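You operate a simulated robot arm through the tools that you are given. There is no shell and no other tool. Be economical: measure what you need, move in short steps, check, and stop when the job is done.

The job below is to be done with a simulated two-armed robot. You get a single attempt, and the scene is never put back.

TASK
Test the gas strut on the bench in the test frame; tray it if it passes, else scrap it.
Fine: zero the frame first; hold it steady for the key and the lever; passed struts go in the green tray.

It is judged by the outcome, as a careful person would: the job done as asked, and still so three seconds after it is handed in. It fails if anything else is knocked over, pushed out of place, dropped, spilled or broken.

THE ROBOT
Two 7-joint arms with two-finger parallel grippers on one trunk, on a base that drives. Base frame: it is fixed to the floor where the robot stands at the start and does not move with it; the origin is under the middle of the robot, x ahead of it, y to its left, z up. Units: m, rad, N and s.
The left shoulder is at the start at [0.07, 0.133, 1.301], the right one opposite. Each reaches about 0.749 m from its shoulder. Places, roughly: passed tray [0.8, 0.3, 0.9]; scrap bin [0.8, -0.3, 0.9]; seat of the test frame [0.6, 0, 0.9]; test frame lever [0.6, 0, 1.1]; test frame zero key [0.5, -0.1, 0.9]. Payload 1.57 kg a hand.
The tool frame of a hand sits at the grasp point between the pads (the TCP): z along the fingers, y along the line on which they close. The tips reach 0.03 m beyond it. Largest opening 0.08 m; finger width 0.017, thickness 0.012; the body of the gripper, 0.04 by 0.082 m, starts 0.08 m behind the TCP.
Orientation is that of the tool frame in the base frame, as [roll, pitch, yaw] about the fixed x, y, z axes, in that order (R = Rz(yaw) Ry(pitch) Rx(roll)). With the fingers straight down and closing along the base's y, the tool's x points along the base's -x, its y along +y and its z along -z.

THE INTERFACE
- The arms move only by the tool servo_tool. It takes "left_deltas", "right_deltas" or both (then of equal length, played together; a hand with none holds still); each is a list of rows, each a list of 7 numbers: the shift along the base's x, y, z in units of 25 mm (1.0 is 25 mm), then the turn, a rotation vector about the base's x, y, z in units of 6 degrees (1.0 is 6 degrees), then the opening, from 0 (shut) to 1 (fully open). In form: [[tx, ty, tz, ax, ay, az, claw], ...]. A call has 1 to 20 rows; each row shifts and turns the commanded pose from where the row before left it. A call with a number of a shift or a turn outside -1 to 1 is refused whole. A row lasts 0.2 s, in which the tool goes at most 0.05 m and 0.15 rad; a call with a longer step from one row to the next is refused whole, and so is a gripper value outside its range. A pose out of reach is approached as far as the arm can. The call stops where the force on the tool passes 50 N (or 10 N more than at its start, if that is more) or the arm is blocked; 0.2 s more then pass. Each finger travels about 0.153 m/s and halts on what it meets, pressing with about 28 N; the grip force reading is that of the motor and also rises with nothing between the fingers. The clock runs only during rows and for 0.2 s after the last one: add rows that do not move to give the fingers time. The reply holds the time, the measured pose of the TCP, the force on the tool along the base axes, the opening and the grip force, in the units named above and with some noise, with the torque about the TCP (base axes, N m) and any sound that the robot's microphone picked up.
- Cameras (640 x 400 px; columns grow to the right, rows downward): "scene" is now at [0.136, -0.0182, 1.533]; the picture's right is [-0.21, -0.98, 0.00], its down [-0.53, 0.11, -0.84] and it looks along [0.82, -0.17, -0.54] (base axes); focal length 273 px, centre (320, 200). "left" rides on the left gripper at [0.072, 0.007, -0.122] in its tool frame; the picture's right is [-0.09, 1.00, 0.00], its down [-0.84, -0.08, -0.54] and it looks along [-0.54, -0.05, 0.84] (tool axes); focal length 238 px, centre (320, 200). "right" rides on the right gripper at [0.072, -0.007, -0.122] in its tool frame; the picture's right is [0.09, 1.00, 0.00], its down [-0.84, 0.08, -0.54] and it looks along [-0.54, 0.05, 0.84] (tool axes); focal length 238 px, centre (320, 200). There is no depth. A picture from a camera that has moved, and an enlarged one, comes with that camera's place and axes in the base frame and with its lens.
- grab_frame(camera): a new picture of that camera. The clock stands still meanwhile.
- lift_body(by): slides the trunk up (or, below 0, down) by that many m; the arms and the scene camera ride with it, the base frame stays. It gives what a move gives, with no picture.
- steer(legs): drives the robot by 1 to 6 legs, each [ahead, left, turn to the left] in m, m and rad, along the robot's own axes; the way and the turn of a leg run together, so that a leg with both is an arc; at most 1.5 m and 3.142 rad a leg. The arms and the cameras ride along, it lands a little off, and it stops where it bumps. It gives what a move gives.
- head_to(pan, tilt): turns the head with the scene camera to pan (to the left, within 1.501 rad either way) and tilt (down, from -0.506 to 1.204), counted from straight ahead of the robot. It gives what a move gives.
- zoom(camera, box): a new picture of the part [left, top, right, bottom] of that camera's present view, enlarged. The clock stands still meanwhile.
- sign_off(): hands the job in; it is judged then, once.

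Work in short steps. Places have to be worked out from the pictures, the camera data and where the tool is seen: move nearer, look again, correct. Check each grasp and each placing, and mend what went wrong. You have 120 turns and 88 pictures in all, those below and enlarged ones among them. Open the grippers and draw the arms clear of the work before you hand the job in, unless the task says otherwise; then end with one line.

The tools are called after "Request:" by a JSON object that holds its "name" and its "arguments". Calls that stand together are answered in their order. servo_tool: Moves the arms, as the interface text tells. Its arguments: {"type":"object","properties":{"left_deltas":{"type":"array","items":{"type":"array","items":{"type":"number"}}},"right_deltas":{"type":"array","items":{"type":"array","items":{"type":"number"}}}},"required":[]} The other tools are called the same way: lift_body (by) slides the trunk up or down; steer (legs) drives the base; head_to (pan, tilt) turns the head that bears the scene camera; grab_frame (camera) takes a picture; zoom (camera, box) takes an enlarged picture of a part of a camera's view; sign_off () hands the job in.

At the start:

```text
time: 0.0
left_tool_pos: [0.4308, 0.0755, 1.39]
left_tool_rot: [3.141, 0.001, 3.141]
left_contact_force: [0.3, 0.8, 0.4]
left_torque: [-0.04, 0.03, 0.0]
left_opening: 0.08
left_grip_force: 0.1
right_tool_pos: [0.3412, -0.2318, 1.3531]
right_tool_rot: [3.14, 0.0, -3.141]
right_contact_force: [0.1, 0.8, -0.1]
right_torque: [-0.01, -0.02, 0.0]
right_opening: 0.0801
right_grip_force: 0.0
trunk travel left (down, up): [-0.875, 0.065]
robot x, y, heading: [0.0014, -0.002, 0.002]
head pan, tilt: [-0.208, 0.571]
```

scene: 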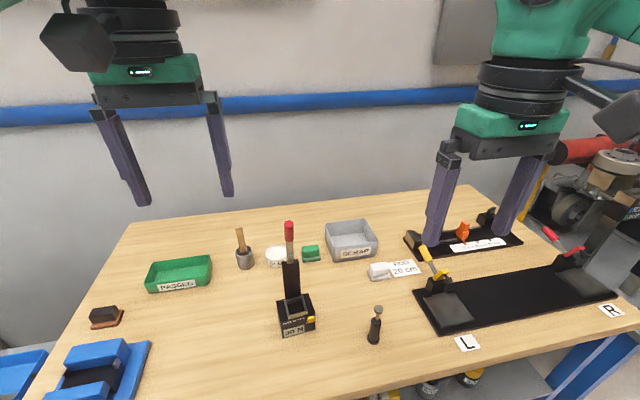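
right: 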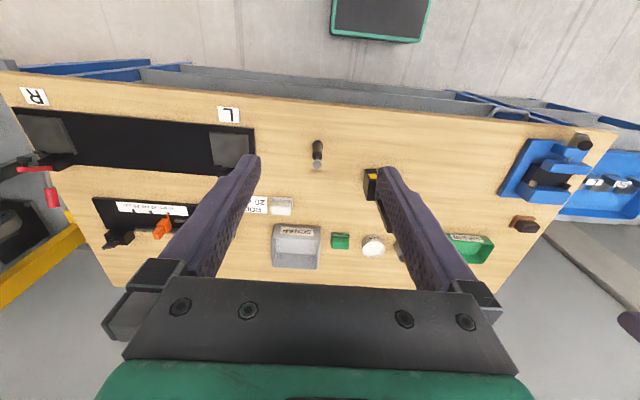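
left: 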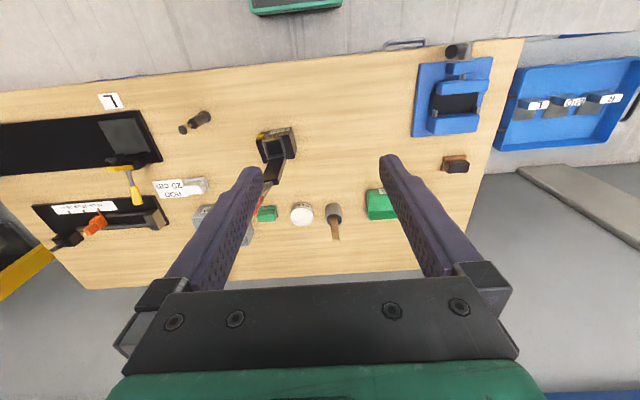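

The scene shows the test frame (black block with a red-tipped lever and a yellow key) and a small dark strut on the bench to its right. I'll enlarge both.

Request:
{"name": "zoom", "arguments": {"camera": "scene", "box": [240, 210, 400, 350]}}

Request:
{"name": "zoom", "arguments": {"camera": "left", "box": [160, 90, 320, 230]}}

Request:
{"name": "zoom", "arguments": {"camera": "scene", "box": [130, 210, 440, 350]}}

```text
2.86 times, centred on (320, 280) of scene
camera zoom: at [0.136, -0.0182, 1.533], right [-0.21, -0.98, 0.0], down [-0.53, 0.11, -0.84], along [0.82, -0.17, -0.54], focal length 781 px, centre (320, -29)
```

zoom: 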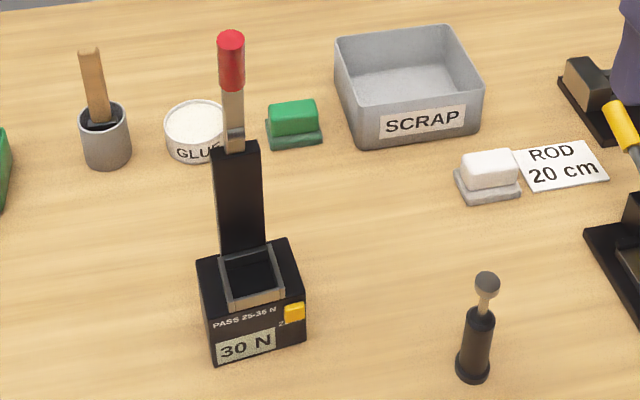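

```text
2.86 times, centred on (240, 160) of left
camera zoom: at [0.3611, 0.0828, 1.5124], right [0.09, 1.0, 0.0], down [0.84, -0.08, 0.54], along [0.54, -0.05, -0.84], focal length 681 px, centre (549, 314)
```

zoom: 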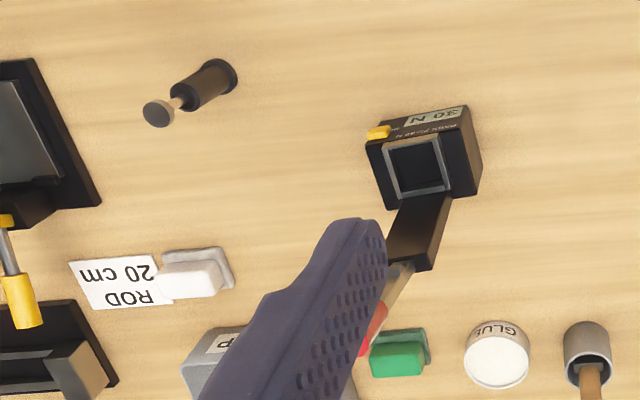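

```text
2.06 times, centred on (285, 280) of scene
camera zoom: at [0.136, -0.0182, 1.533], right [-0.21, -0.98, 0.0], down [-0.53, 0.11, -0.84], along [0.82, -0.17, -0.54], focal length 564 px, centre (392, 35)
```

zoom: 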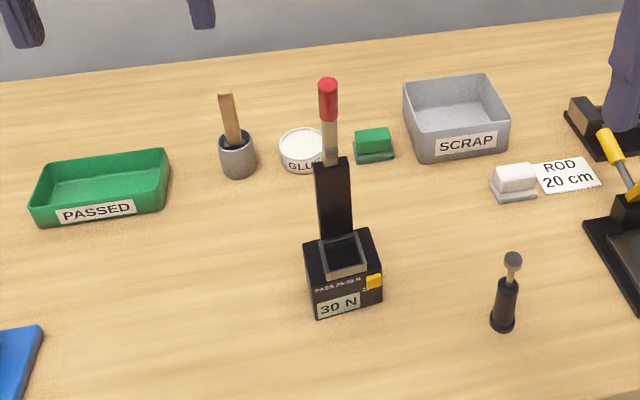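

Triangulating the scene and left views puts the bench at z≈0.855 and the strut upright at about (0.488, -0.232), 0.13 tall. The frame's front edge is near x≈0.55, y -0.09 to 0. I'll lower the trunk a little to see the frame nearer and from a flatter angle.

Request:
{"name": "lift_body", "arguments": {"by": -0.15}}

Request:
{"name": "head_to", "arguments": {"pan": -0.2, "tilt": 0.6}}

Request:
{"name": "zoom", "arguments": {"camera": "scene", "box": [240, 140, 400, 240]}}

Request:
{"name": "grab_frame", "arguments": {"camera": "scene"}}

```text
time: 1.8
left_tool_pos: [0.4319, 0.0768, 1.2398]
left_tool_rot: [-3.141, -0.001, 3.141]
left_contact_force: [0.6, -0.8, -0.6]
left_torque: [-0.01, -0.02, 0.01]
left_opening: 0.0801
left_grip_force: 0.2
right_tool_pos: [0.3409, -0.233, 1.2032]
right_tool_rot: [3.141, 0.001, 3.141]
right_contact_force: [1.0, 0.0, -0.7]
right_torque: [-0.01, 0.01, 0.04]
right_opening: 0.0801
right_grip_force: 0.1
trunk travel left (down, up): [-0.725, 0.215]
robot x, y, heading: [0.0019, 0.0038, -0.003]
head pan, tilt: [-0.208, 0.571]
```

```text
time: 2.4
left_tool_pos: [0.4313, 0.076, 1.2403]
left_tool_rot: [-3.141, 0.0, -3.141]
left_contact_force: [-0.4, 0.5, -0.1]
left_torque: [-0.03, 0.0, -0.01]
left_opening: 0.0799
left_grip_force: 0.2
right_tool_pos: [0.3407, -0.2341, 1.2035]
right_tool_rot: [3.14, -0.001, 3.14]
right_contact_force: [0.2, -0.3, 0.4]
right_torque: [0.0, 0.0, 0.0]
right_opening: 0.08
right_grip_force: 0.0
trunk travel left (down, up): [-0.725, 0.215]
robot x, y, heading: [-0.0015, 0.0, -0.002]
head pan, tilt: [-0.201, 0.6]
```

```text
4.00 times, centred on (320, 190) of scene
camera zoom: at [0.1352, -0.0175, 1.3804], right [-0.2, -0.98, 0.0], down [-0.55, 0.11, -0.83], along [0.81, -0.16, -0.56], focal length 1094 px, centre (320, 240)
```

zoom: 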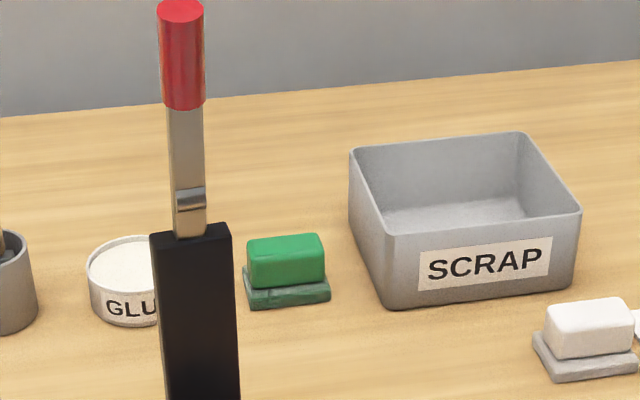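

```text
80 pictures are left
camera scene: at [0.1352, -0.0175, 1.3804], right [-0.2, -0.98, 0.0], down [-0.55, 0.11, -0.83], along [0.81, -0.16, -0.56], focal length 273 px, centre (320, 200)
```

scene: 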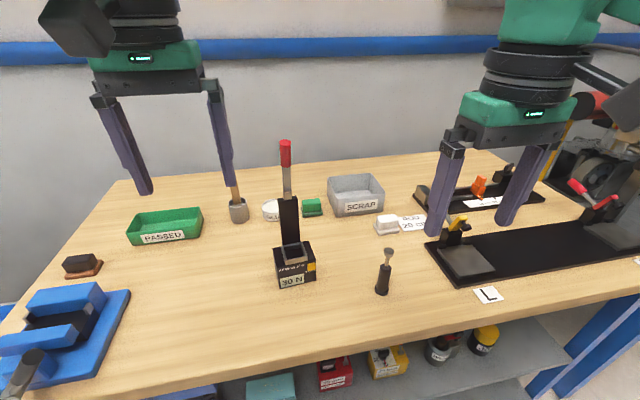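

Request:
{"name": "zoom", "arguments": {"camera": "scene", "box": [255, 220, 335, 300]}}

Request:
{"name": "zoom", "arguments": {"camera": "scene", "box": [355, 230, 415, 300]}}

```text
5.00 times, centred on (295, 260) of scene
camera zoom: at [0.1352, -0.0175, 1.3804], right [-0.2, -0.98, 0.0], down [-0.55, 0.11, -0.83], along [0.81, -0.16, -0.56], focal length 1367 px, centre (445, -100)
```

zoom: 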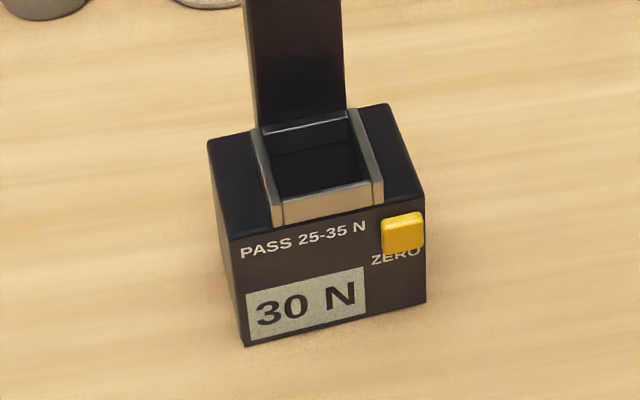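

```text
5.71 times, centred on (385, 265) of scene
camera zoom: at [0.1352, -0.0175, 1.3804], right [-0.2, -0.98, 0.0], down [-0.55, 0.11, -0.83], along [0.81, -0.16, -0.56], focal length 1562 px, centre (-51, -171)
```

zoom: 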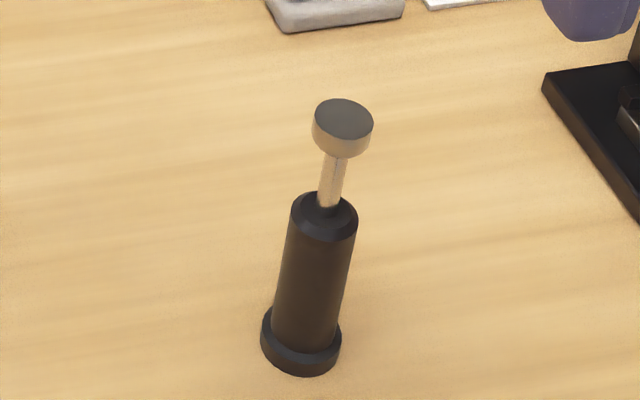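

The frame box is about 0.087 × 0.068 m, yawed about +0.1 rad, with its centre near (0.59, -0.046) and its top at about 0.923. The display already reads 30 N, so it does need zeroing. I'll use the left hand to brace the box front-to-back from its left end, slanted so it stays clear of the post, and start by yawing and tilting that hand at a safe height.

Request:
{"name": "servo_tool", "arguments": {"left_deltas": [[0, 0.2, 0, 0, 0, 1, 1], [0, 0.2, 0, 0, 0, 1, 1], [0, 0.2, 0, 0, 0, 1, 1], [0, 0.2, 0, 0, 0, 1, 1], [0, 0.2, 0, 0, 0, 1, 1], [0, 0.2, 0, 0, 0, 1, 1], [0, 0.2, 0, 0, 0, 1, 1], [0, 0.2, 0, 0, 0, 1, 1], [0, 0, 0, 0, 0, 1, 1], [0, 0, 0, 0, 0, 1, 1], [0, 0, 0, 0, 0, 1, 1], [0, 0, 0, 0, 0, 1, 1], [0, 0, 0, 0, 0, 1, 1], [0, 0, 0, 0, 0, 1, 1], [0, 0, 0, 0, 0, 1, 1], [0, 0, 0, 0, 0, 0.95, 1]]}}

Request:
{"name": "servo_tool", "arguments": {"left_deltas": [[0.3, 0.2, 0, -0.995, -0.1, 0, 1], [0.3, 0.2, 0, -0.995, -0.1, 0, 1], [0.3, 0.2, 0, -0.995, -0.1, 0, 1], [0.3, 0.2, 0, -0.995, -0.1, 0, 1], [0.3, 0.2, 0, -0.995, -0.1, 0, 1], [0.3, 0.2, 0, -0.995, -0.1, 0, 1], [0.3, 0.2, 0, -0.995, -0.1, 0, 1], [0.3, 0.2, 0, -0.995, -0.1, 0, 1], [0.3, 0, 0, -0.995, -0.1, 0, 1], [0.3, 0, 0, -0.995, -0.1, 0, 1]]}}

Request:
{"name": "grab_frame", "arguments": {"camera": "scene"}}

Request:
{"name": "grab_frame", "arguments": {"camera": "left"}}

```text
time: 5.8
left_tool_pos: [0.433, 0.1161, 1.2414]
left_tool_rot: [3.141, 0.001, -1.469]
left_contact_force: [0.0, 0.1, -0.9]
left_torque: [0.03, -0.01, -0.02]
left_opening: 0.0801
left_grip_force: 0.0
right_tool_pos: [0.3414, -0.2324, 1.2026]
right_tool_rot: [3.141, 0.0, -3.141]
right_contact_force: [-0.2, 0.4, 0.2]
right_torque: [-0.01, 0.01, 0.02]
right_opening: 0.0798
right_grip_force: 0.0
trunk travel left (down, up): [-0.725, 0.215]
robot x, y, heading: [0.0034, 0.0003, -0.0]
head pan, tilt: [-0.201, 0.6]
```

```text
time: 8.0
left_tool_pos: [0.5064, 0.1574, 1.2397]
left_tool_rot: [-3.14, -1.049, -1.47]
left_contact_force: [0.2, 0.4, 0.2]
left_torque: [-0.03, 0.0, -0.01]
left_opening: 0.08
left_grip_force: 0.1
right_tool_pos: [0.3418, -0.2328, 1.2033]
right_tool_rot: [3.14, 0.001, -3.141]
right_contact_force: [0.6, -0.4, 0.1]
right_torque: [0.0, 0.01, 0.01]
right_opening: 0.0802
right_grip_force: 0.1
trunk travel left (down, up): [-0.725, 0.215]
robot x, y, heading: [0.0027, -0.0021, 0.002]
head pan, tilt: [-0.201, 0.6]
```

```text
77 pictures are left
camera scene: at [0.1359, -0.0168, 1.3804], right [-0.2, -0.98, 0.0], down [-0.55, 0.11, -0.82], along [0.81, -0.16, -0.57], focal length 273 px, centre (320, 200)
```

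scene: 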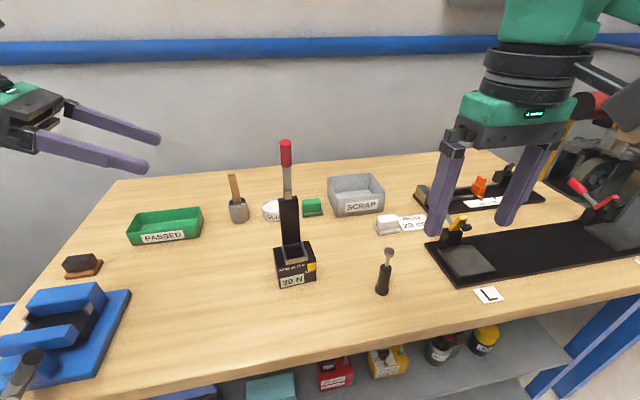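

```text
76 pictures are left
camera left: at [0.4952, 0.226, 1.3634], right [-1.0, -0.05, -0.08], down [-0.01, 0.89, -0.46], along [0.1, -0.45, -0.89], focal length 238 px, centre (320, 200)
```

left: 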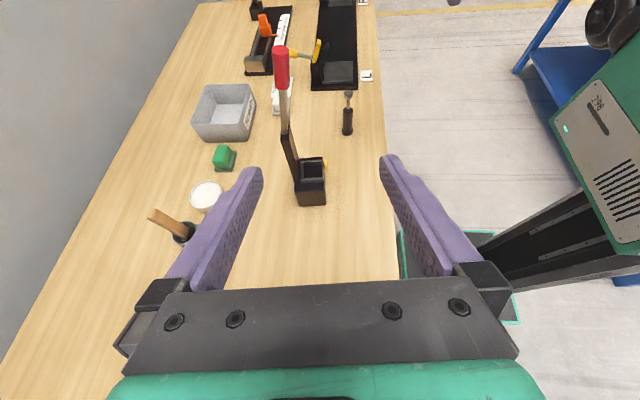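

The left hand is oriented as planned. I'll lower it to a staging pose to the left of the frame and look again.

Request:
{"name": "servo_tool", "arguments": {"left_deltas": [[0.22, -0.1, -0.86, 0, 0, 0, 1], [0.22, -0.1, -0.86, 0, 0, 0, 1], [0.22, -0.1, -0.86, 0, 0, 0, 1], [0.22, -0.1, -0.86, 0, 0, 0, 1], [0.22, -0.1, -0.86, 0, 0, 0, 1], [0.22, -0.1, -0.86, 0, 0, 0, 1], [0.22, -0.1, -0.86, 0, 0, 0, 1], [0.22, -0.1, -0.86, 0, 0, 0, 1], [0.22, -0.1, -0.86, 0, 0, 0, 1], [0.22, -0.1, -0.86, 0, 0, 0, 1], [0.22, -0.1, -0.86, 0, 0, 0, 1], [0.22, -0.1, -0.86, 0, 0, 0, 1], [0.22, -0.1, -0.86, 0, 0, 0, 1]]}}

Request:
{"name": "grab_frame", "arguments": {"camera": "left"}}

Request:
{"name": "grab_frame", "arguments": {"camera": "scene"}}

```text
time: 10.8
left_tool_pos: [0.5793, 0.1231, 0.9602]
left_tool_rot: [-3.14, -1.047, -1.469]
left_contact_force: [-0.4, 0.5, 0.5]
left_torque: [0.02, -0.01, 0.01]
left_opening: 0.0802
left_grip_force: 0.0
right_tool_pos: [0.3407, -0.2328, 1.2027]
right_tool_rot: [3.139, -0.002, 3.142]
right_contact_force: [-0.2, 0.5, 0.5]
right_torque: [0.0, 0.01, -0.01]
right_opening: 0.08
right_grip_force: 0.0
trunk travel left (down, up): [-0.725, 0.215]
robot x, y, heading: [-0.0024, 0.0057, -0.0]
head pan, tilt: [-0.201, 0.6]
```

```text
75 pictures are left
camera left: at [0.5672, 0.1915, 1.0835], right [-1.0, -0.05, -0.08], down [-0.01, 0.89, -0.45], along [0.1, -0.45, -0.89], focal length 238 px, centre (320, 200)
```

left: 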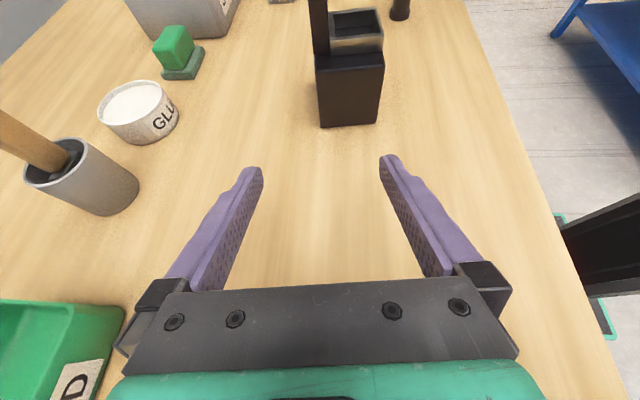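

```text
74 pictures are left
camera scene: at [0.136, -0.0176, 1.3803], right [-0.2, -0.98, 0.0], down [-0.55, 0.11, -0.82], along [0.81, -0.16, -0.57], focal length 273 px, centre (320, 200)
```

scene: 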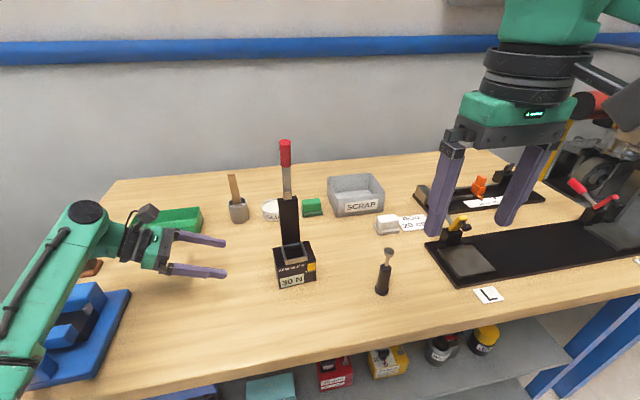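

The left camera shifts my estimate. The box corner triangulates to (0.529, -0.007, 0.882), so the bench is at about 0.882, the box top about 0.953, and its centre about (0.563, -0.045). I'll line the left hand up on its approach axis accordingly.

Request:
{"name": "servo_tool", "arguments": {"left_deltas": [[-0.6, 0, 1, 0, 0, 0, 1], [-0.6, 0, 1, 0, 0, 0, 1], [0.1, -1, -0.5, 0, 0, 0, 1], [0.1, -1, -0.6, 0, 0, 0, 1]]}}

Request:
{"name": "grab_frame", "arguments": {"camera": "left"}}

Request:
{"name": "zoom", "arguments": {"camera": "scene", "box": [200, 200, 340, 300]}}

```text
time: 11.8
left_tool_pos: [0.5527, 0.0739, 0.9834]
left_tool_rot: [-3.141, -1.047, -1.47]
left_contact_force: [0.2, 0.0, 0.2]
left_torque: [0.04, -0.02, 0.02]
left_opening: 0.0799
left_grip_force: 0.2
right_tool_pos: [0.3419, -0.2349, 1.2027]
right_tool_rot: [3.14, -0.001, -3.141]
right_contact_force: [0.2, -0.1, -0.5]
right_torque: [0.01, 0.03, 0.01]
right_opening: 0.08
right_grip_force: 0.0
trunk travel left (down, up): [-0.725, 0.215]
robot x, y, heading: [-0.0023, 0.0036, 0.002]
head pan, tilt: [-0.201, 0.6]
```

```text
73 pictures are left
camera left: at [0.541, 0.1414, 1.1074], right [-1.0, -0.05, -0.08], down [-0.01, 0.89, -0.45], along [0.1, -0.45, -0.89], focal length 238 px, centre (320, 200)
```

left: 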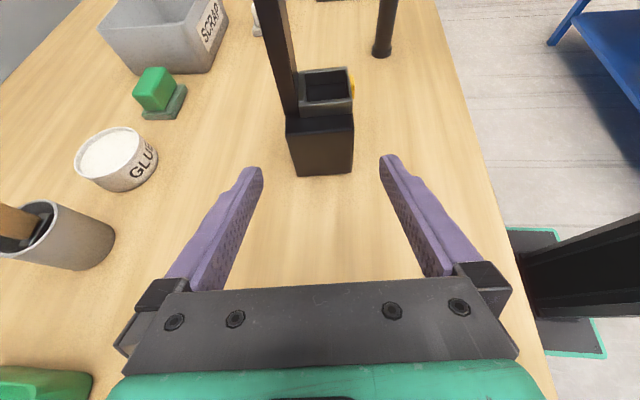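

```text
4.00 times, centred on (270, 250) of scene
camera zoom: at [0.1357, -0.0184, 1.3804], right [-0.2, -0.98, 0.0], down [-0.55, 0.11, -0.82], along [0.81, -0.16, -0.57], focal length 1094 px, centre (520, 0)
```

zoom: 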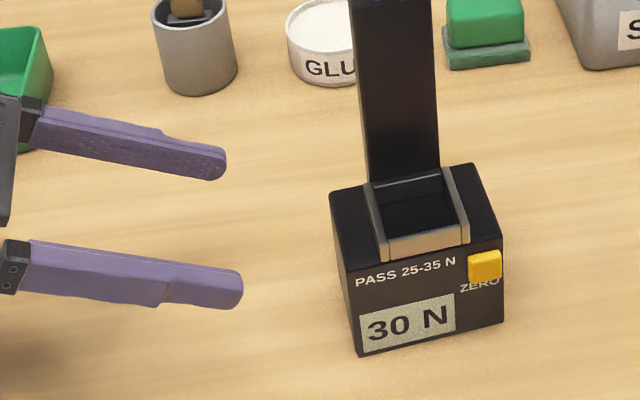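

This view gives a left face spanning x 0.533–0.594 with its top at about 0.945, centred between the fingers. I'll advance along the tool axis so the fingers straddle it.

Request:
{"name": "servo_tool", "arguments": {"left_deltas": [[0.08, -0.78, -0.52, 0, 0, 0, 1], [0.08, -0.78, -0.52, 0, 0, 0, 1], [0.08, -0.78, -0.52, 0, 0, 0, 1]]}}

Request:
{"name": "grab_frame", "arguments": {"camera": "left"}}

Request:
{"name": "zoom", "arguments": {"camera": "scene", "box": [200, 200, 340, 300]}}

```text
time: 12.6
left_tool_pos: [0.5592, 0.015, 0.9454]
left_tool_rot: [-3.139, -1.046, -1.47]
left_contact_force: [-1.3, 0.7, 0.1]
left_torque: [-0.01, 0.03, 0.01]
left_opening: 0.0799
left_grip_force: 0.1
right_tool_pos: [0.3408, -0.2331, 1.2026]
right_tool_rot: [3.138, 0.001, -3.141]
right_contact_force: [-0.4, -0.4, -0.4]
right_torque: [0.01, 0.01, -0.01]
right_opening: 0.0798
right_grip_force: 0.1
trunk travel left (down, up): [-0.725, 0.215]
robot x, y, heading: [-0.0025, -0.0016, -0.003]
head pan, tilt: [-0.201, 0.6]
```

```text
71 pictures are left
camera left: at [0.5472, 0.0834, 1.0679], right [-1.0, -0.05, -0.08], down [-0.01, 0.89, -0.45], along [0.1, -0.45, -0.89], focal length 238 px, centre (320, 200)
```

left: 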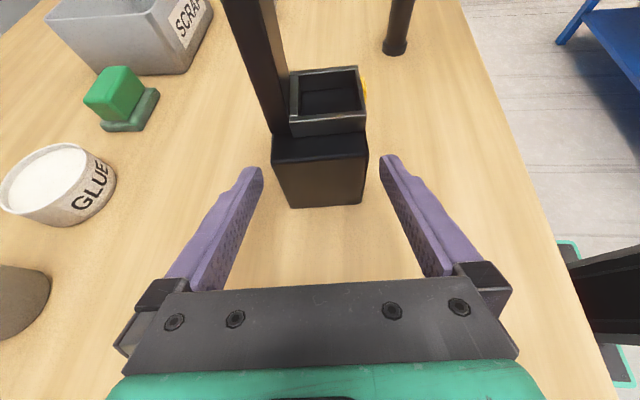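

```text
4.00 times, centred on (270, 250) of scene
camera zoom: at [0.1355, -0.0179, 1.3804], right [-0.2, -0.98, 0.0], down [-0.55, 0.11, -0.82], along [0.81, -0.16, -0.57], focal length 1094 px, centre (520, 0)
```

zoom: 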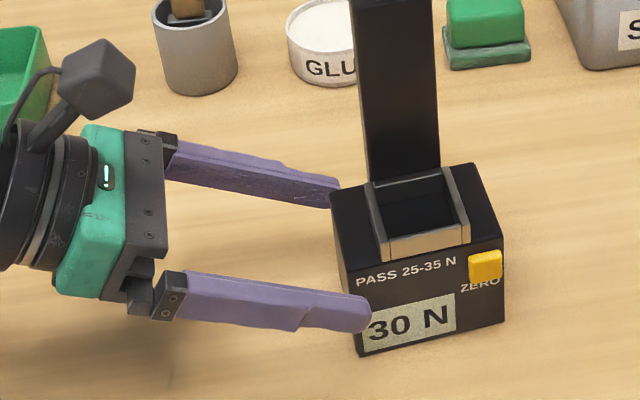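

The fingers straddle the box with a fairly even gap on each side. I'll go in another 2 cm and close gently, with pause rows.

Request:
{"name": "servo_tool", "arguments": {"left_deltas": [[0.07, -0.8, -0.25, 0, 0, 0, 1], [0, 0, 0, 0, 0, 0, 0.9], [0, 0, 0, 0, 0, 0, 0.8], [0, 0, 0, 0, 0, 0, 0.75], [0, 0, 0, 0, 0, 0, 0.7], [0, 0, 0, 0, 0, 0, 0.6], [0, 0, 0, 0, 0, 0, 0.5], [0, 0, 0, 0, 0, 0, 0.5]]}}

Request:
{"name": "grab_frame", "arguments": {"camera": "left"}}

Request:
{"name": "zoom", "arguments": {"camera": "scene", "box": [200, 200, 340, 300]}}

```text
time: 14.4
left_tool_pos: [0.5608, -0.0046, 0.9373]
left_tool_rot: [-3.14, -1.049, -1.471]
left_contact_force: [-0.6, -0.9, 1.3]
left_torque: [-0.27, 0.06, -0.06]
left_opening: 0.0618
left_grip_force: 27.8
right_tool_pos: [0.3403, -0.2337, 1.2026]
right_tool_rot: [3.14, 0.0, 3.14]
right_contact_force: [0.9, 0.4, 0.9]
right_torque: [0.0, 0.01, -0.02]
right_opening: 0.0799
right_grip_force: 0.1
trunk travel left (down, up): [-0.725, 0.215]
robot x, y, heading: [-0.0029, 0.002, -0.0]
head pan, tilt: [-0.201, 0.6]
```

```text
69 pictures are left
camera left: at [0.5488, 0.0641, 1.0614], right [-1.0, -0.05, -0.08], down [-0.01, 0.89, -0.45], along [0.1, -0.45, -0.89], focal length 238 px, centre (320, 200)
```

left: 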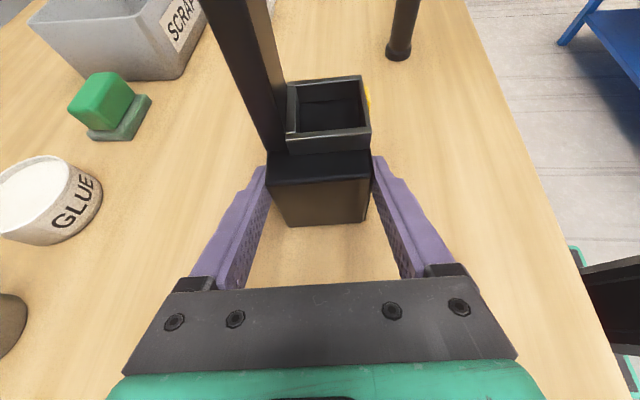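

```text
4.00 times, centred on (270, 250) of scene
camera zoom: at [0.1352, -0.0173, 1.3804], right [-0.2, -0.98, 0.0], down [-0.55, 0.11, -0.83], along [0.81, -0.16, -0.56], focal length 1094 px, centre (520, 0)
```

zoom: 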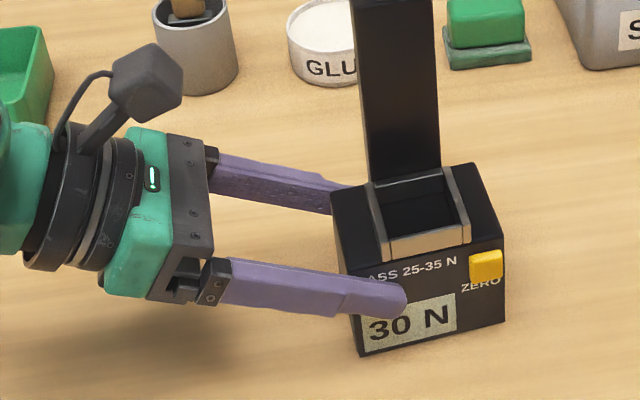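

The frame is gripped at 62 mm and hasn't moved, and the display still reads 30 N. The key sits near (0.53, -0.078, 0.936). I'll bring the right hand in shut and pitched 40° forward, stopping about 3 cm short of the key.

Request:
{"name": "servo_tool", "arguments": {"right_deltas": [[0.3, 0.6, -0.5, 0, -0.952, 0, 0], [0.3, 0.6, -0.5, 0, -0.952, 0, 0], [0.3, 0.6, -0.5, 0, -0.952, 0, 0], [0.3, 0.6, -0.5, 0, -0.952, 0, 0], [0.3, 0.6, -0.5, 0, -0.952, 0, 0], [0.3, 0.6, -0.5, 0, -0.952, 0, 0], [0.3, 0.6, -0.5, 0, -0.952, 0, 0], [0.5, 0.274, -0.89, 0, 0, 0, 0], [0.5, 0.274, -0.89, 0, 0, 0, 0], [0.5, 0.274, -0.89, 0, 0, 0, 0], [0.5, 0.274, -0.89, 0, 0, 0, 0], [0.5, 0.274, -0.89, 0, 0, 0, 0], [0.5, 0.274, -0.89, 0, 0, 0, 0], [0.5, 0.274, -0.89, 0, 0, 0, 0]]}}

Request:
{"name": "grab_frame", "arguments": {"camera": "right"}}

Request:
{"name": "zoom", "arguments": {"camera": "scene", "box": [200, 180, 400, 305]}}

```text
time: 17.4
left_tool_pos: [0.5611, -0.0059, 0.9383]
left_tool_rot: [-3.142, -1.047, -1.471]
left_contact_force: [-1.1, 0.5, -0.2]
left_torque: [-0.17, 0.16, -0.11]
left_opening: 0.062
left_grip_force: 27.6
right_tool_pos: [0.4804, -0.0795, 0.9595]
right_tool_rot: [3.14, 0.698, 3.141]
right_contact_force: [-0.8, -1.1, -0.2]
right_torque: [-0.02, -0.01, -0.01]
right_opening: 0.0002
right_grip_force: 20.9
trunk travel left (down, up): [-0.725, 0.215]
robot x, y, heading: [0.0007, -0.0006, 0.0]
head pan, tilt: [-0.201, 0.6]
```

```text
67 pictures are left
camera right: at [0.347, -0.0858, 1.0073], right [-0.07, 1.0, -0.06], down [0.29, 0.08, 0.95], along [0.95, 0.05, -0.3], focal length 238 px, centre (320, 200)
```

right: 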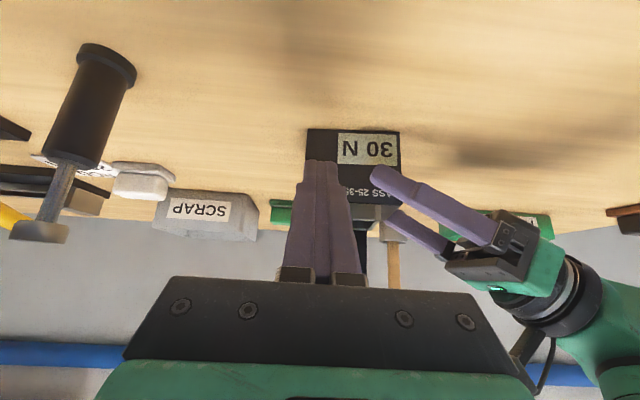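

```text
3.20 times, centred on (300, 242) of scene
camera zoom: at [0.1356, -0.0172, 1.3804], right [-0.2, -0.98, 0.0], down [-0.55, 0.11, -0.82], along [0.81, -0.16, -0.57], focal length 875 px, centre (384, 64)
```

zoom: 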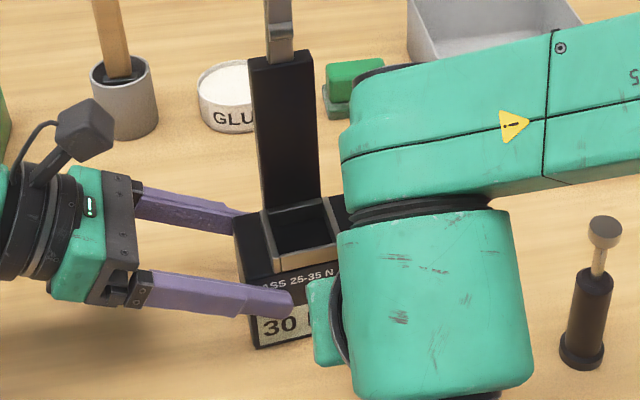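

The fingertips line up with the key in y, and the display is visible upside-down just beside them. I'll advance gently in small steps along the frame's axis.

Request:
{"name": "servo_tool", "arguments": {"right_deltas": [[0.3, 0.03, 0, 0, 0, 0, 0], [0.3, 0.03, 0, 0, 0, 0, 0], [0.2, 0.02, 0, 0, 0, 0, 0]]}}

Request:
{"name": "servo_tool", "arguments": {"right_deltas": [[0.1, 0.01, 0, 0, 0, 0, 0], [0.1, 0.01, 0, 0, 0, 0, 0]]}}

Request:
{"name": "servo_tool", "arguments": {"right_deltas": [[0.08, 0.008, 0, 0, 0, 0, 0], [0.08, 0.008, 0, 0, 0, 0, 0]]}}

```text
time: 18.2
left_tool_pos: [0.5623, -0.0058, 0.9398]
left_tool_rot: [-3.141, -1.047, -1.472]
left_contact_force: [-0.5, 1.0, -1.1]
left_torque: [-0.1, 0.16, -0.02]
left_opening: 0.0621
left_grip_force: 28.3
right_tool_pos: [0.5001, -0.0775, 0.9595]
right_tool_rot: [3.139, 0.696, -3.138]
right_contact_force: [0.2, 0.9, -0.5]
right_torque: [0.01, -0.01, 0.03]
right_opening: 0.0
right_grip_force: 20.9
trunk travel left (down, up): [-0.725, 0.215]
robot x, y, heading: [-0.0026, 0.0035, 0.007]
head pan, tilt: [-0.201, 0.6]
```

```text
time: 18.8
left_tool_pos: [0.5604, -0.0045, 0.9377]
left_tool_rot: [-3.141, -1.047, -1.471]
left_contact_force: [1.5, 0.8, 0.0]
left_torque: [-0.11, 0.17, 0.01]
left_opening: 0.0618
left_grip_force: 27.9
right_tool_pos: [0.5059, -0.0756, 0.9597]
right_tool_rot: [3.14, 0.696, 3.141]
right_contact_force: [-2.1, 0.8, -0.1]
right_torque: [0.01, 0.05, -0.01]
right_opening: 0.0
right_grip_force: 21.6
trunk travel left (down, up): [-0.725, 0.215]
robot x, y, heading: [0.0016, 0.0008, -0.002]
head pan, tilt: [-0.201, 0.6]
```

```text
time: 19.4
left_tool_pos: [0.5611, -0.0044, 0.9381]
left_tool_rot: [3.14, -1.047, -1.47]
left_contact_force: [3.3, 1.0, 0.9]
left_torque: [-0.25, 0.15, 0.21]
left_opening: 0.0621
left_grip_force: 27.6
right_tool_pos: [0.5094, -0.0764, 0.96]
right_tool_rot: [3.139, 0.694, -3.141]
right_contact_force: [-4.0, -0.1, 0.6]
right_torque: [-0.02, 0.06, 0.0]
right_opening: 0.0
right_grip_force: 21.5
trunk travel left (down, up): [-0.725, 0.215]
robot x, y, heading: [0.0021, 0.0018, 0.001]
head pan, tilt: [-0.201, 0.6]
heard: click
```

A click at 4 N, so the key pressed. I'll check the display.

Request:
{"name": "zoom", "arguments": {"camera": "right", "box": [290, 90, 430, 180]}}

```text
4.44 times, centred on (360, 135) of right
camera zoom: at [0.3752, -0.0836, 1.0073], right [-0.07, 1.0, -0.06], down [0.29, 0.08, 0.95], along [0.95, 0.05, -0.3], focal length 1059 px, centre (142, 489)
```

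zoom: 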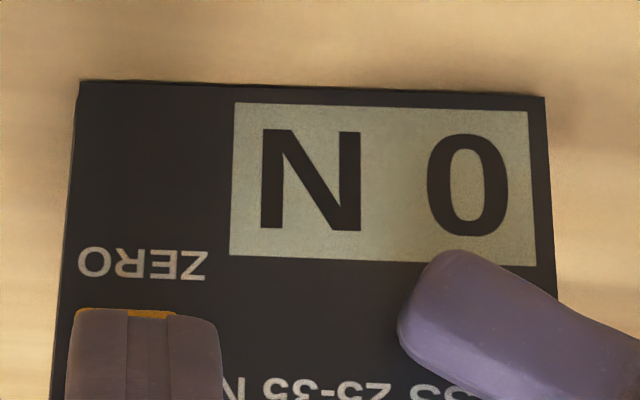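

The display reads 0 N. I'll back the right hand off the key, rise and open, then look into the seat with the left camera to judge its depth.

Request:
{"name": "servo_tool", "arguments": {"right_deltas": [[-0.8, -0.08, 0, 0, 0, 0, 0], [-0.8, -0.4, 0.6, 0, 0, 0, 0], [-0.8, -0.8, 0.8, 0, 0, 0, 0.5], [-0.8, -0.9, 0.8, 0, 0, 0, 1], [0, -0.9, 0, 0, 0, 0, 1], [0, -0.9, 0, 0, 0, 0, 1]]}}

Request:
{"name": "zoom", "arguments": {"camera": "left", "box": [250, 50, 410, 150]}}

Request:
{"name": "grab_frame", "arguments": {"camera": "right"}}

Request:
{"name": "zoom", "arguments": {"camera": "scene", "box": [240, 220, 340, 290]}}

```text
time: 20.8
left_tool_pos: [0.561, -0.0054, 0.9389]
left_tool_rot: [-3.142, -1.046, -1.47]
left_contact_force: [-0.7, 0.8, 0.6]
left_torque: [-0.21, 0.01, -0.01]
left_opening: 0.0617
left_grip_force: 28.6
right_tool_pos: [0.4304, -0.1758, 1.0158]
right_tool_rot: [3.14, 0.699, -3.142]
right_contact_force: [0.8, -0.5, 0.8]
right_torque: [-0.01, -0.01, -0.03]
right_opening: 0.08
right_grip_force: 0.1
trunk travel left (down, up): [-0.725, 0.215]
robot x, y, heading: [-0.0011, -0.0022, 0.001]
head pan, tilt: [-0.201, 0.6]
```

```text
4.00 times, centred on (330, 100) of left
camera zoom: at [0.5485, 0.0639, 1.0614], right [-1.0, -0.05, -0.08], down [-0.01, 0.89, -0.45], along [0.1, -0.45, -0.89], focal length 953 px, centre (280, 600)
```

zoom: 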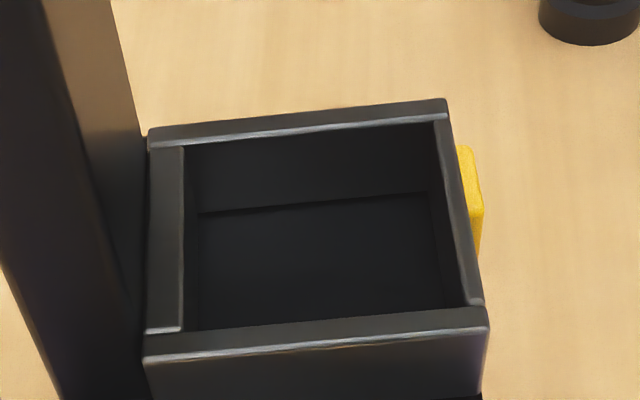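

```text
63 pictures are left
camera right: at [0.295, -0.1834, 1.063], right [-0.07, 1.0, -0.06], down [0.29, 0.08, 0.95], along [0.95, 0.05, -0.3], focal length 238 px, centre (320, 200)
```

right: 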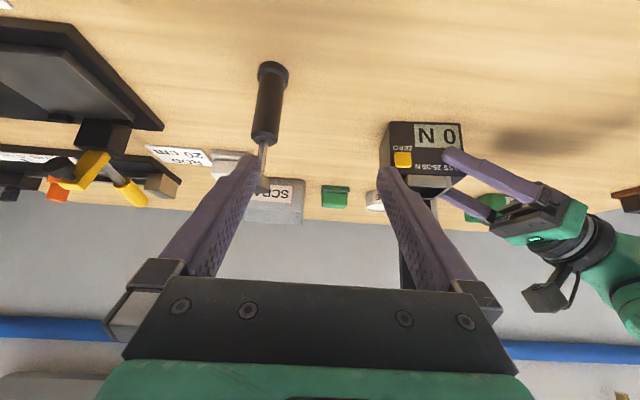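

```text
5.71 times, centred on (290, 255) of scene
camera zoom: at [0.1348, -0.0179, 1.3804], right [-0.2, -0.98, 0.0], down [-0.55, 0.11, -0.83], along [0.81, -0.16, -0.56], focal length 1562 px, centre (491, -114)
```

zoom: 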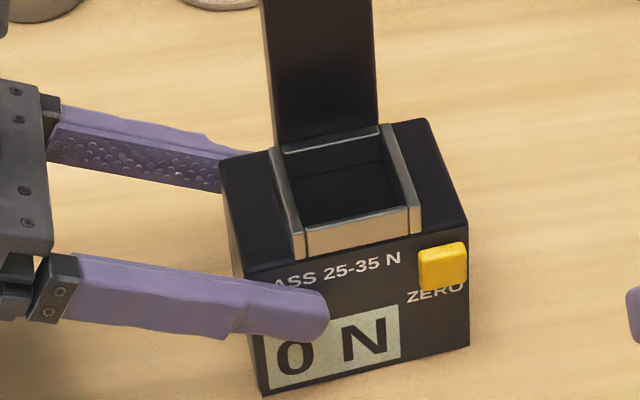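

The seat is a shallow tray. Its inner opening is about 40 mm, centred at (0.557, -0.052), with the rim at 0.960 and the floor at about 0.946. The strut is at (0.477, -0.224). I'll stage the right hand in front of the strut.

Request:
{"name": "servo_tool", "arguments": {"right_deltas": [[-0.8, -0.2, -0.3, 0, 0, 0, 1], [-0.8, -0.8, -0.98, 0, 0, 0, 1], [0, -0.93, -0.98, 0, 0, 0, 1], [0, 0, -0.98, 0, 0, 0, 1]]}}

Request:
{"name": "grab_frame", "arguments": {"camera": "right"}}

Request:
{"name": "grab_frame", "arguments": {"camera": "scene"}}

```text
time: 21.8
left_tool_pos: [0.5611, -0.0042, 0.9381]
left_tool_rot: [-3.141, -1.047, -1.472]
left_contact_force: [-0.6, 0.3, -0.8]
left_torque: [-0.23, 0.04, -0.15]
left_opening: 0.0618
left_grip_force: 28.0
right_tool_pos: [0.3905, -0.2237, 0.9345]
right_tool_rot: [-3.141, 0.698, -3.14]
right_contact_force: [0.1, 0.6, -0.2]
right_torque: [0.01, 0.01, -0.02]
right_opening: 0.0798
right_grip_force: 0.1
trunk travel left (down, up): [-0.725, 0.215]
robot x, y, heading: [-0.0015, 0.001, -0.002]
head pan, tilt: [-0.201, 0.6]
```

```text
61 pictures are left
camera right: at [0.2557, -0.2314, 0.9812], right [-0.07, 1.0, -0.06], down [0.29, 0.08, 0.95], along [0.95, 0.05, -0.3], focal length 238 px, centre (320, 200)
```

right: 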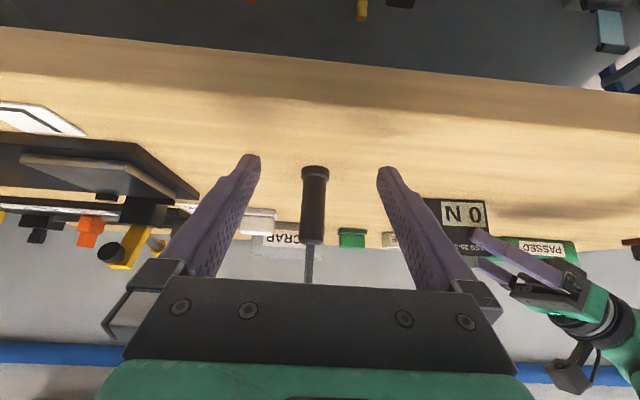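

```text
60 pictures are left
camera scene: at [0.1353, -0.0174, 1.3804], right [-0.2, -0.98, 0.0], down [-0.55, 0.11, -0.82], along [0.81, -0.16, -0.57], focal length 273 px, centre (320, 200)
```

scene: 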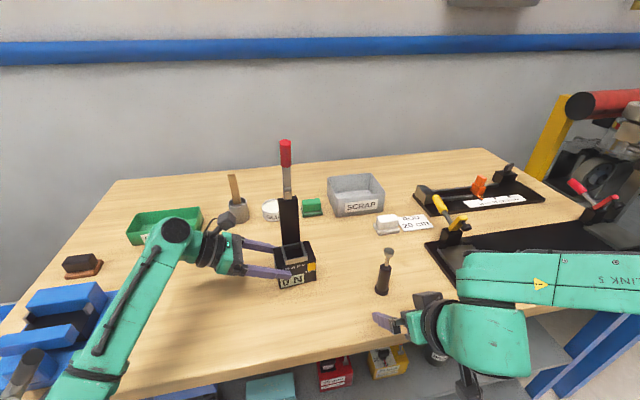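

The strut stands between the fingers at y≈-0.226. I'll advance 8 cm and close.

Request:
{"name": "servo_tool", "arguments": {"right_deltas": [[0.8, -0.03, 0, 0, 0, 0, 1], [0.8, -0.03, 0, 0, 0, 0, 1], [0.8, -0.03, 0, 0, 0, 0, 1], [0.8, 0, 0, 0, 0, 0, 1], [0, 0, 0, 0, 0, 0, 0.7], [0, 0, 0, 0, 0, 0, 0.5], [0, 0, 0, 0, 0, 0, 0.4], [0, 0, 0, 0, 0, 0, 0.3], [0, 0, 0, 0, 0, 0, 0.2], [0, 0, 0, 0, 0, 0, 0.2]]}}

Request:
{"name": "grab_frame", "arguments": {"camera": "right"}}

Request:
{"name": "zoom", "arguments": {"camera": "scene", "box": [310, 200, 470, 310]}}

```text
time: 24.0
left_tool_pos: [0.5609, -0.0044, 0.9384]
left_tool_rot: [3.142, -1.048, -1.471]
left_contact_force: [0.0, -1.7, -0.4]
left_torque: [-0.12, 0.07, -0.07]
left_opening: 0.062
left_grip_force: 27.4
right_tool_pos: [0.4689, -0.2274, 0.9345]
right_tool_rot: [3.141, 0.699, 3.142]
right_contact_force: [-0.8, -1.9, 5.5]
right_torque: [0.25, -0.1, -0.08]
right_opening: 0.0194
right_grip_force: 27.9
trunk travel left (down, up): [-0.725, 0.215]
robot x, y, heading: [-0.001, 0.0008, -0.002]
head pan, tilt: [-0.201, 0.6]
```

```text
59 pictures are left
camera right: at [0.3352, -0.233, 0.9813], right [-0.07, 1.0, -0.06], down [0.29, 0.08, 0.95], along [0.95, 0.05, -0.3], focal length 238 px, centre (320, 200)
```

right: 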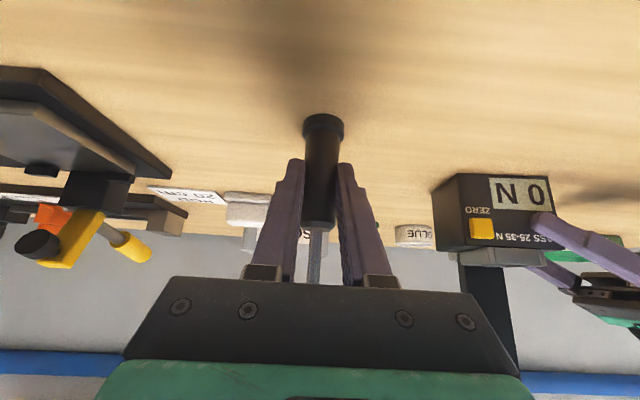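

```text
3.64 times, centred on (390, 255) of scene
camera zoom: at [0.1352, -0.0174, 1.3804], right [-0.2, -0.98, 0.0], down [-0.55, 0.11, -0.83], along [0.81, -0.16, -0.56], focal length 994 px, centre (66, 0)
```

zoom: 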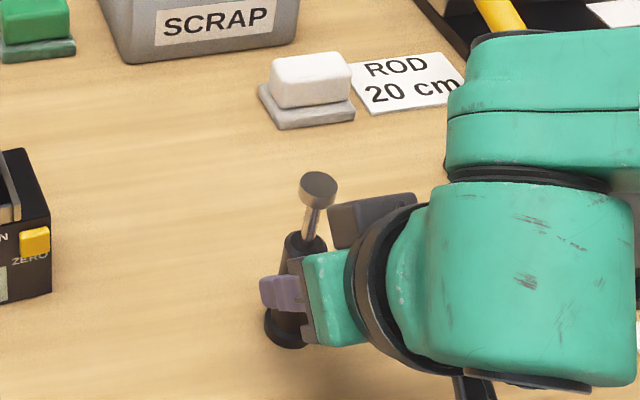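

Strut gripped, with a 19 mm body. I'll lift it straight up 9 cm and carry it to a point in front of the seat.

Request:
{"name": "servo_tool", "arguments": {"right_deltas": [[0, 0, 0.5, 0, 0, 0, 0.15], [0, 0, 1, 0, 0, 0, 0.15], [0, 0, 1, 0, 0, 0, 0.15], [0, 0, 1, 0, 0, 0, 0.15], [0, 0.5, 0, 0, 0, 0, 0.15], [0, 1, 0, 0, 0, 0, 0.15], [0, 1, 0, 0, 0, 0, 0.15], [0, 1, 0, 0, 0, 0, 0.15], [0, 1, 0, 0, 0, 0, 0.15], [0, 1, 0, 0, 0, 0, 0.15], [0, 1, 0, 0, 0, 0, 0.15], [0, 0.51, 0, 0, 0, 0, 0.15]]}}

Request:
{"name": "grab_frame", "arguments": {"camera": "right"}}

Request:
{"name": "grab_frame", "arguments": {"camera": "left"}}

Request:
{"name": "zoom", "arguments": {"camera": "scene", "box": [200, 130, 400, 300]}}

```text
time: 26.6
left_tool_pos: [0.5613, -0.0059, 0.9372]
left_tool_rot: [-3.14, -1.048, -1.47]
left_contact_force: [-0.5, 0.0, 0.2]
left_torque: [0.02, 0.08, -0.17]
left_opening: 0.0618
left_grip_force: 28.4
right_tool_pos: [0.4713, -0.0502, 1.0225]
right_tool_rot: [3.138, 0.696, 3.14]
right_contact_force: [0.5, 0.3, -2.5]
right_torque: [-0.03, 0.06, -0.02]
right_opening: 0.0229
right_grip_force: 27.9
trunk travel left (down, up): [-0.725, 0.215]
robot x, y, heading: [-0.0037, -0.0018, 0.004]
head pan, tilt: [-0.201, 0.6]
```

```text
57 pictures are left
camera right: at [0.3362, -0.0579, 1.0695], right [-0.07, 1.0, -0.06], down [0.29, 0.08, 0.95], along [0.95, 0.05, -0.3], focal length 238 px, centre (320, 200)
```

right: 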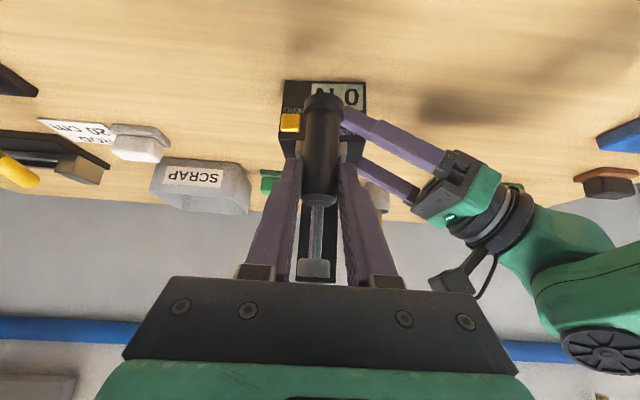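

```text
56 pictures are left
camera left: at [0.5489, 0.0641, 1.0613], right [-1.0, -0.05, -0.08], down [-0.01, 0.89, -0.45], along [0.1, -0.45, -0.89], focal length 238 px, centre (320, 200)
```

left: 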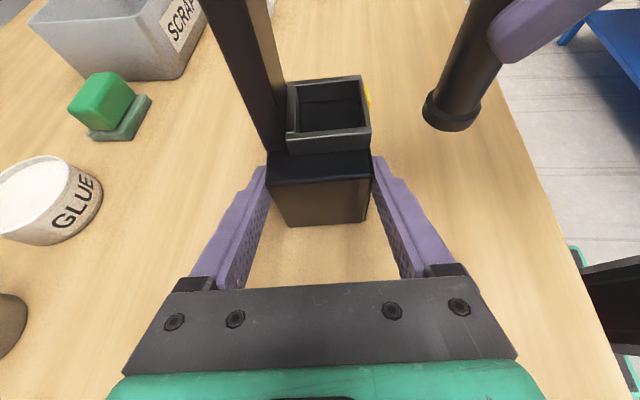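

```text
2.35 times, centred on (300, 215) of scene
camera zoom: at [0.1353, -0.0173, 1.3804], right [-0.2, -0.98, 0.0], down [-0.55, 0.11, -0.82], along [0.81, -0.16, -0.57], focal length 643 px, centre (367, 165)
```

zoom: 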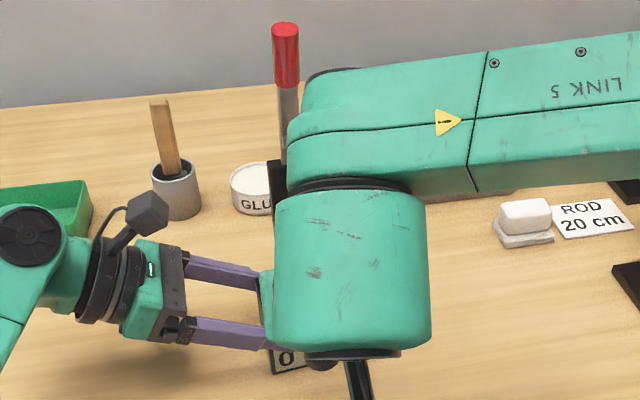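

The strut slid about 18 mm down in the grip during the lift, so its base is now near 0.95, with the opening at 23 mm. I'll raise it another 25 mm and check whether it's still slipping before moving over the seat.

Request:
{"name": "servo_tool", "arguments": {"right_deltas": [[0, 0, 0.5, 0, 0, 0, 0], [0, 0, 0.5, 0, 0, 0, 0], [0, 0, 0, 0, 0, 0, 0]]}}

Request:
{"name": "grab_frame", "arguments": {"camera": "right"}}

Request:
{"name": "grab_frame", "arguments": {"camera": "left"}}

```text
time: 27.4
left_tool_pos: [0.5607, -0.0049, 0.9386]
left_tool_rot: [-3.141, -1.046, -1.472]
left_contact_force: [-2.0, -0.1, 1.0]
left_torque: [-0.03, 0.03, 0.01]
left_opening: 0.062
left_grip_force: 27.4
right_tool_pos: [0.471, -0.0509, 1.0479]
right_tool_rot: [3.139, 0.698, 3.14]
right_contact_force: [0.0, 0.2, -1.5]
right_torque: [0.0, -0.01, 0.0]
right_opening: 0.0231
right_grip_force: 28.2
trunk travel left (down, up): [-0.725, 0.215]
robot x, y, heading: [-0.0018, 0.0028, 0.002]
head pan, tilt: [-0.201, 0.6]
```

```text
54 pictures are left
camera right: at [0.3357, -0.0582, 1.0944], right [-0.07, 1.0, -0.06], down [0.29, 0.08, 0.95], along [0.95, 0.05, -0.3], focal length 238 px, centre (320, 200)
```

right: 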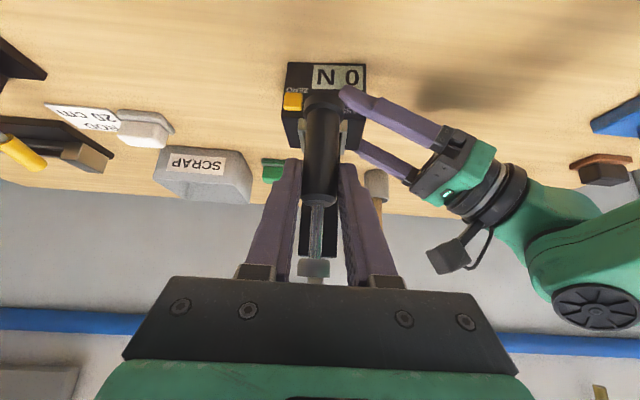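

```text
53 pictures are left
camera left: at [0.5489, 0.0641, 1.0613], right [-1.0, -0.05, -0.08], down [-0.01, 0.89, -0.45], along [0.1, -0.45, -0.89], focal length 238 px, centre (320, 200)
```

left: 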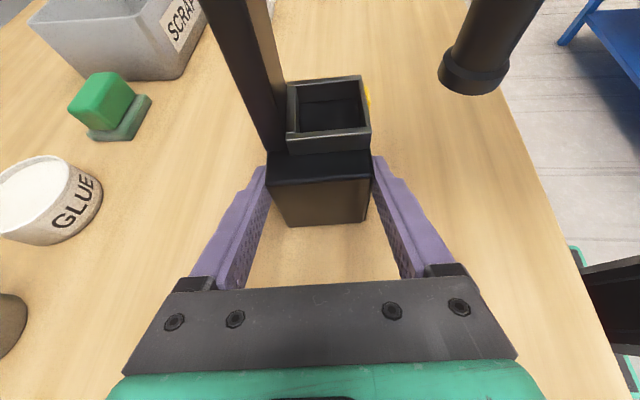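

The grip is stable and the base is at about 0.975, clear of the rim. I'll move forward most of the way over the seat and check.

Request:
{"name": "servo_tool", "arguments": {"right_deltas": [[0.6, 0, 0, 0, 0, 0, 0], [0.8, 0, 0, 0, 0, 0, 0], [0.8, 0, 0, 0, 0, 0, 0], [0.4, 0, 0, 0, 0, 0, 0], [0, 0, 0, 0, 0, 0, 0]]}}

Request:
{"name": "grab_frame", "arguments": {"camera": "left"}}

Request:
{"name": "grab_frame", "arguments": {"camera": "right"}}

```text
time: 28.6
left_tool_pos: [0.5613, -0.0037, 0.9397]
left_tool_rot: [-3.141, -1.046, -1.471]
left_contact_force: [-1.3, -0.1, 1.9]
left_torque: [-0.01, 0.07, -0.12]
left_opening: 0.0617
left_grip_force: 28.4
right_tool_pos: [0.5337, -0.0535, 1.0474]
right_tool_rot: [3.139, 0.699, -3.14]
right_contact_force: [-0.1, -0.2, -2.8]
right_torque: [-0.02, 0.05, -0.01]
right_opening: 0.0228
right_grip_force: 28.3
trunk travel left (down, up): [-0.725, 0.215]
robot x, y, heading: [-0.0022, 0.0017, 0.005]
head pan, tilt: [-0.201, 0.6]
```

```text
52 pictures are left
camera left: at [0.5489, 0.0641, 1.0613], right [-1.0, -0.05, -0.08], down [-0.01, 0.89, -0.45], along [0.1, -0.45, -0.89], focal length 238 px, centre (320, 200)
```

left: 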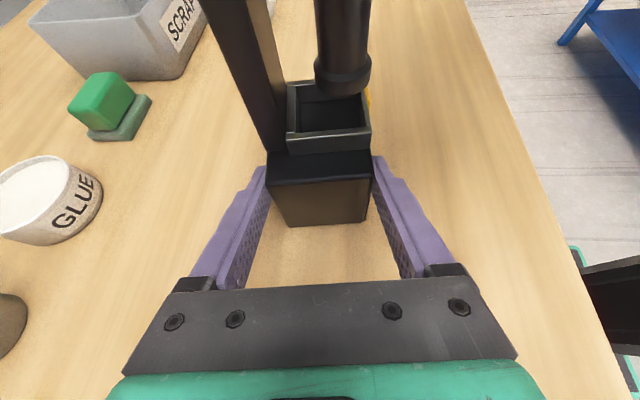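

```text
51 pictures are left
camera right: at [0.3995, -0.0608, 1.0943], right [-0.07, 1.0, -0.06], down [0.29, 0.08, 0.95], along [0.95, 0.05, -0.3], focal length 238 px, centre (320, 200)
```

right: 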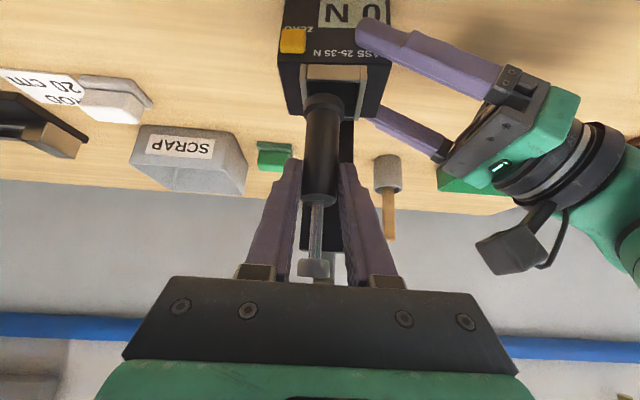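

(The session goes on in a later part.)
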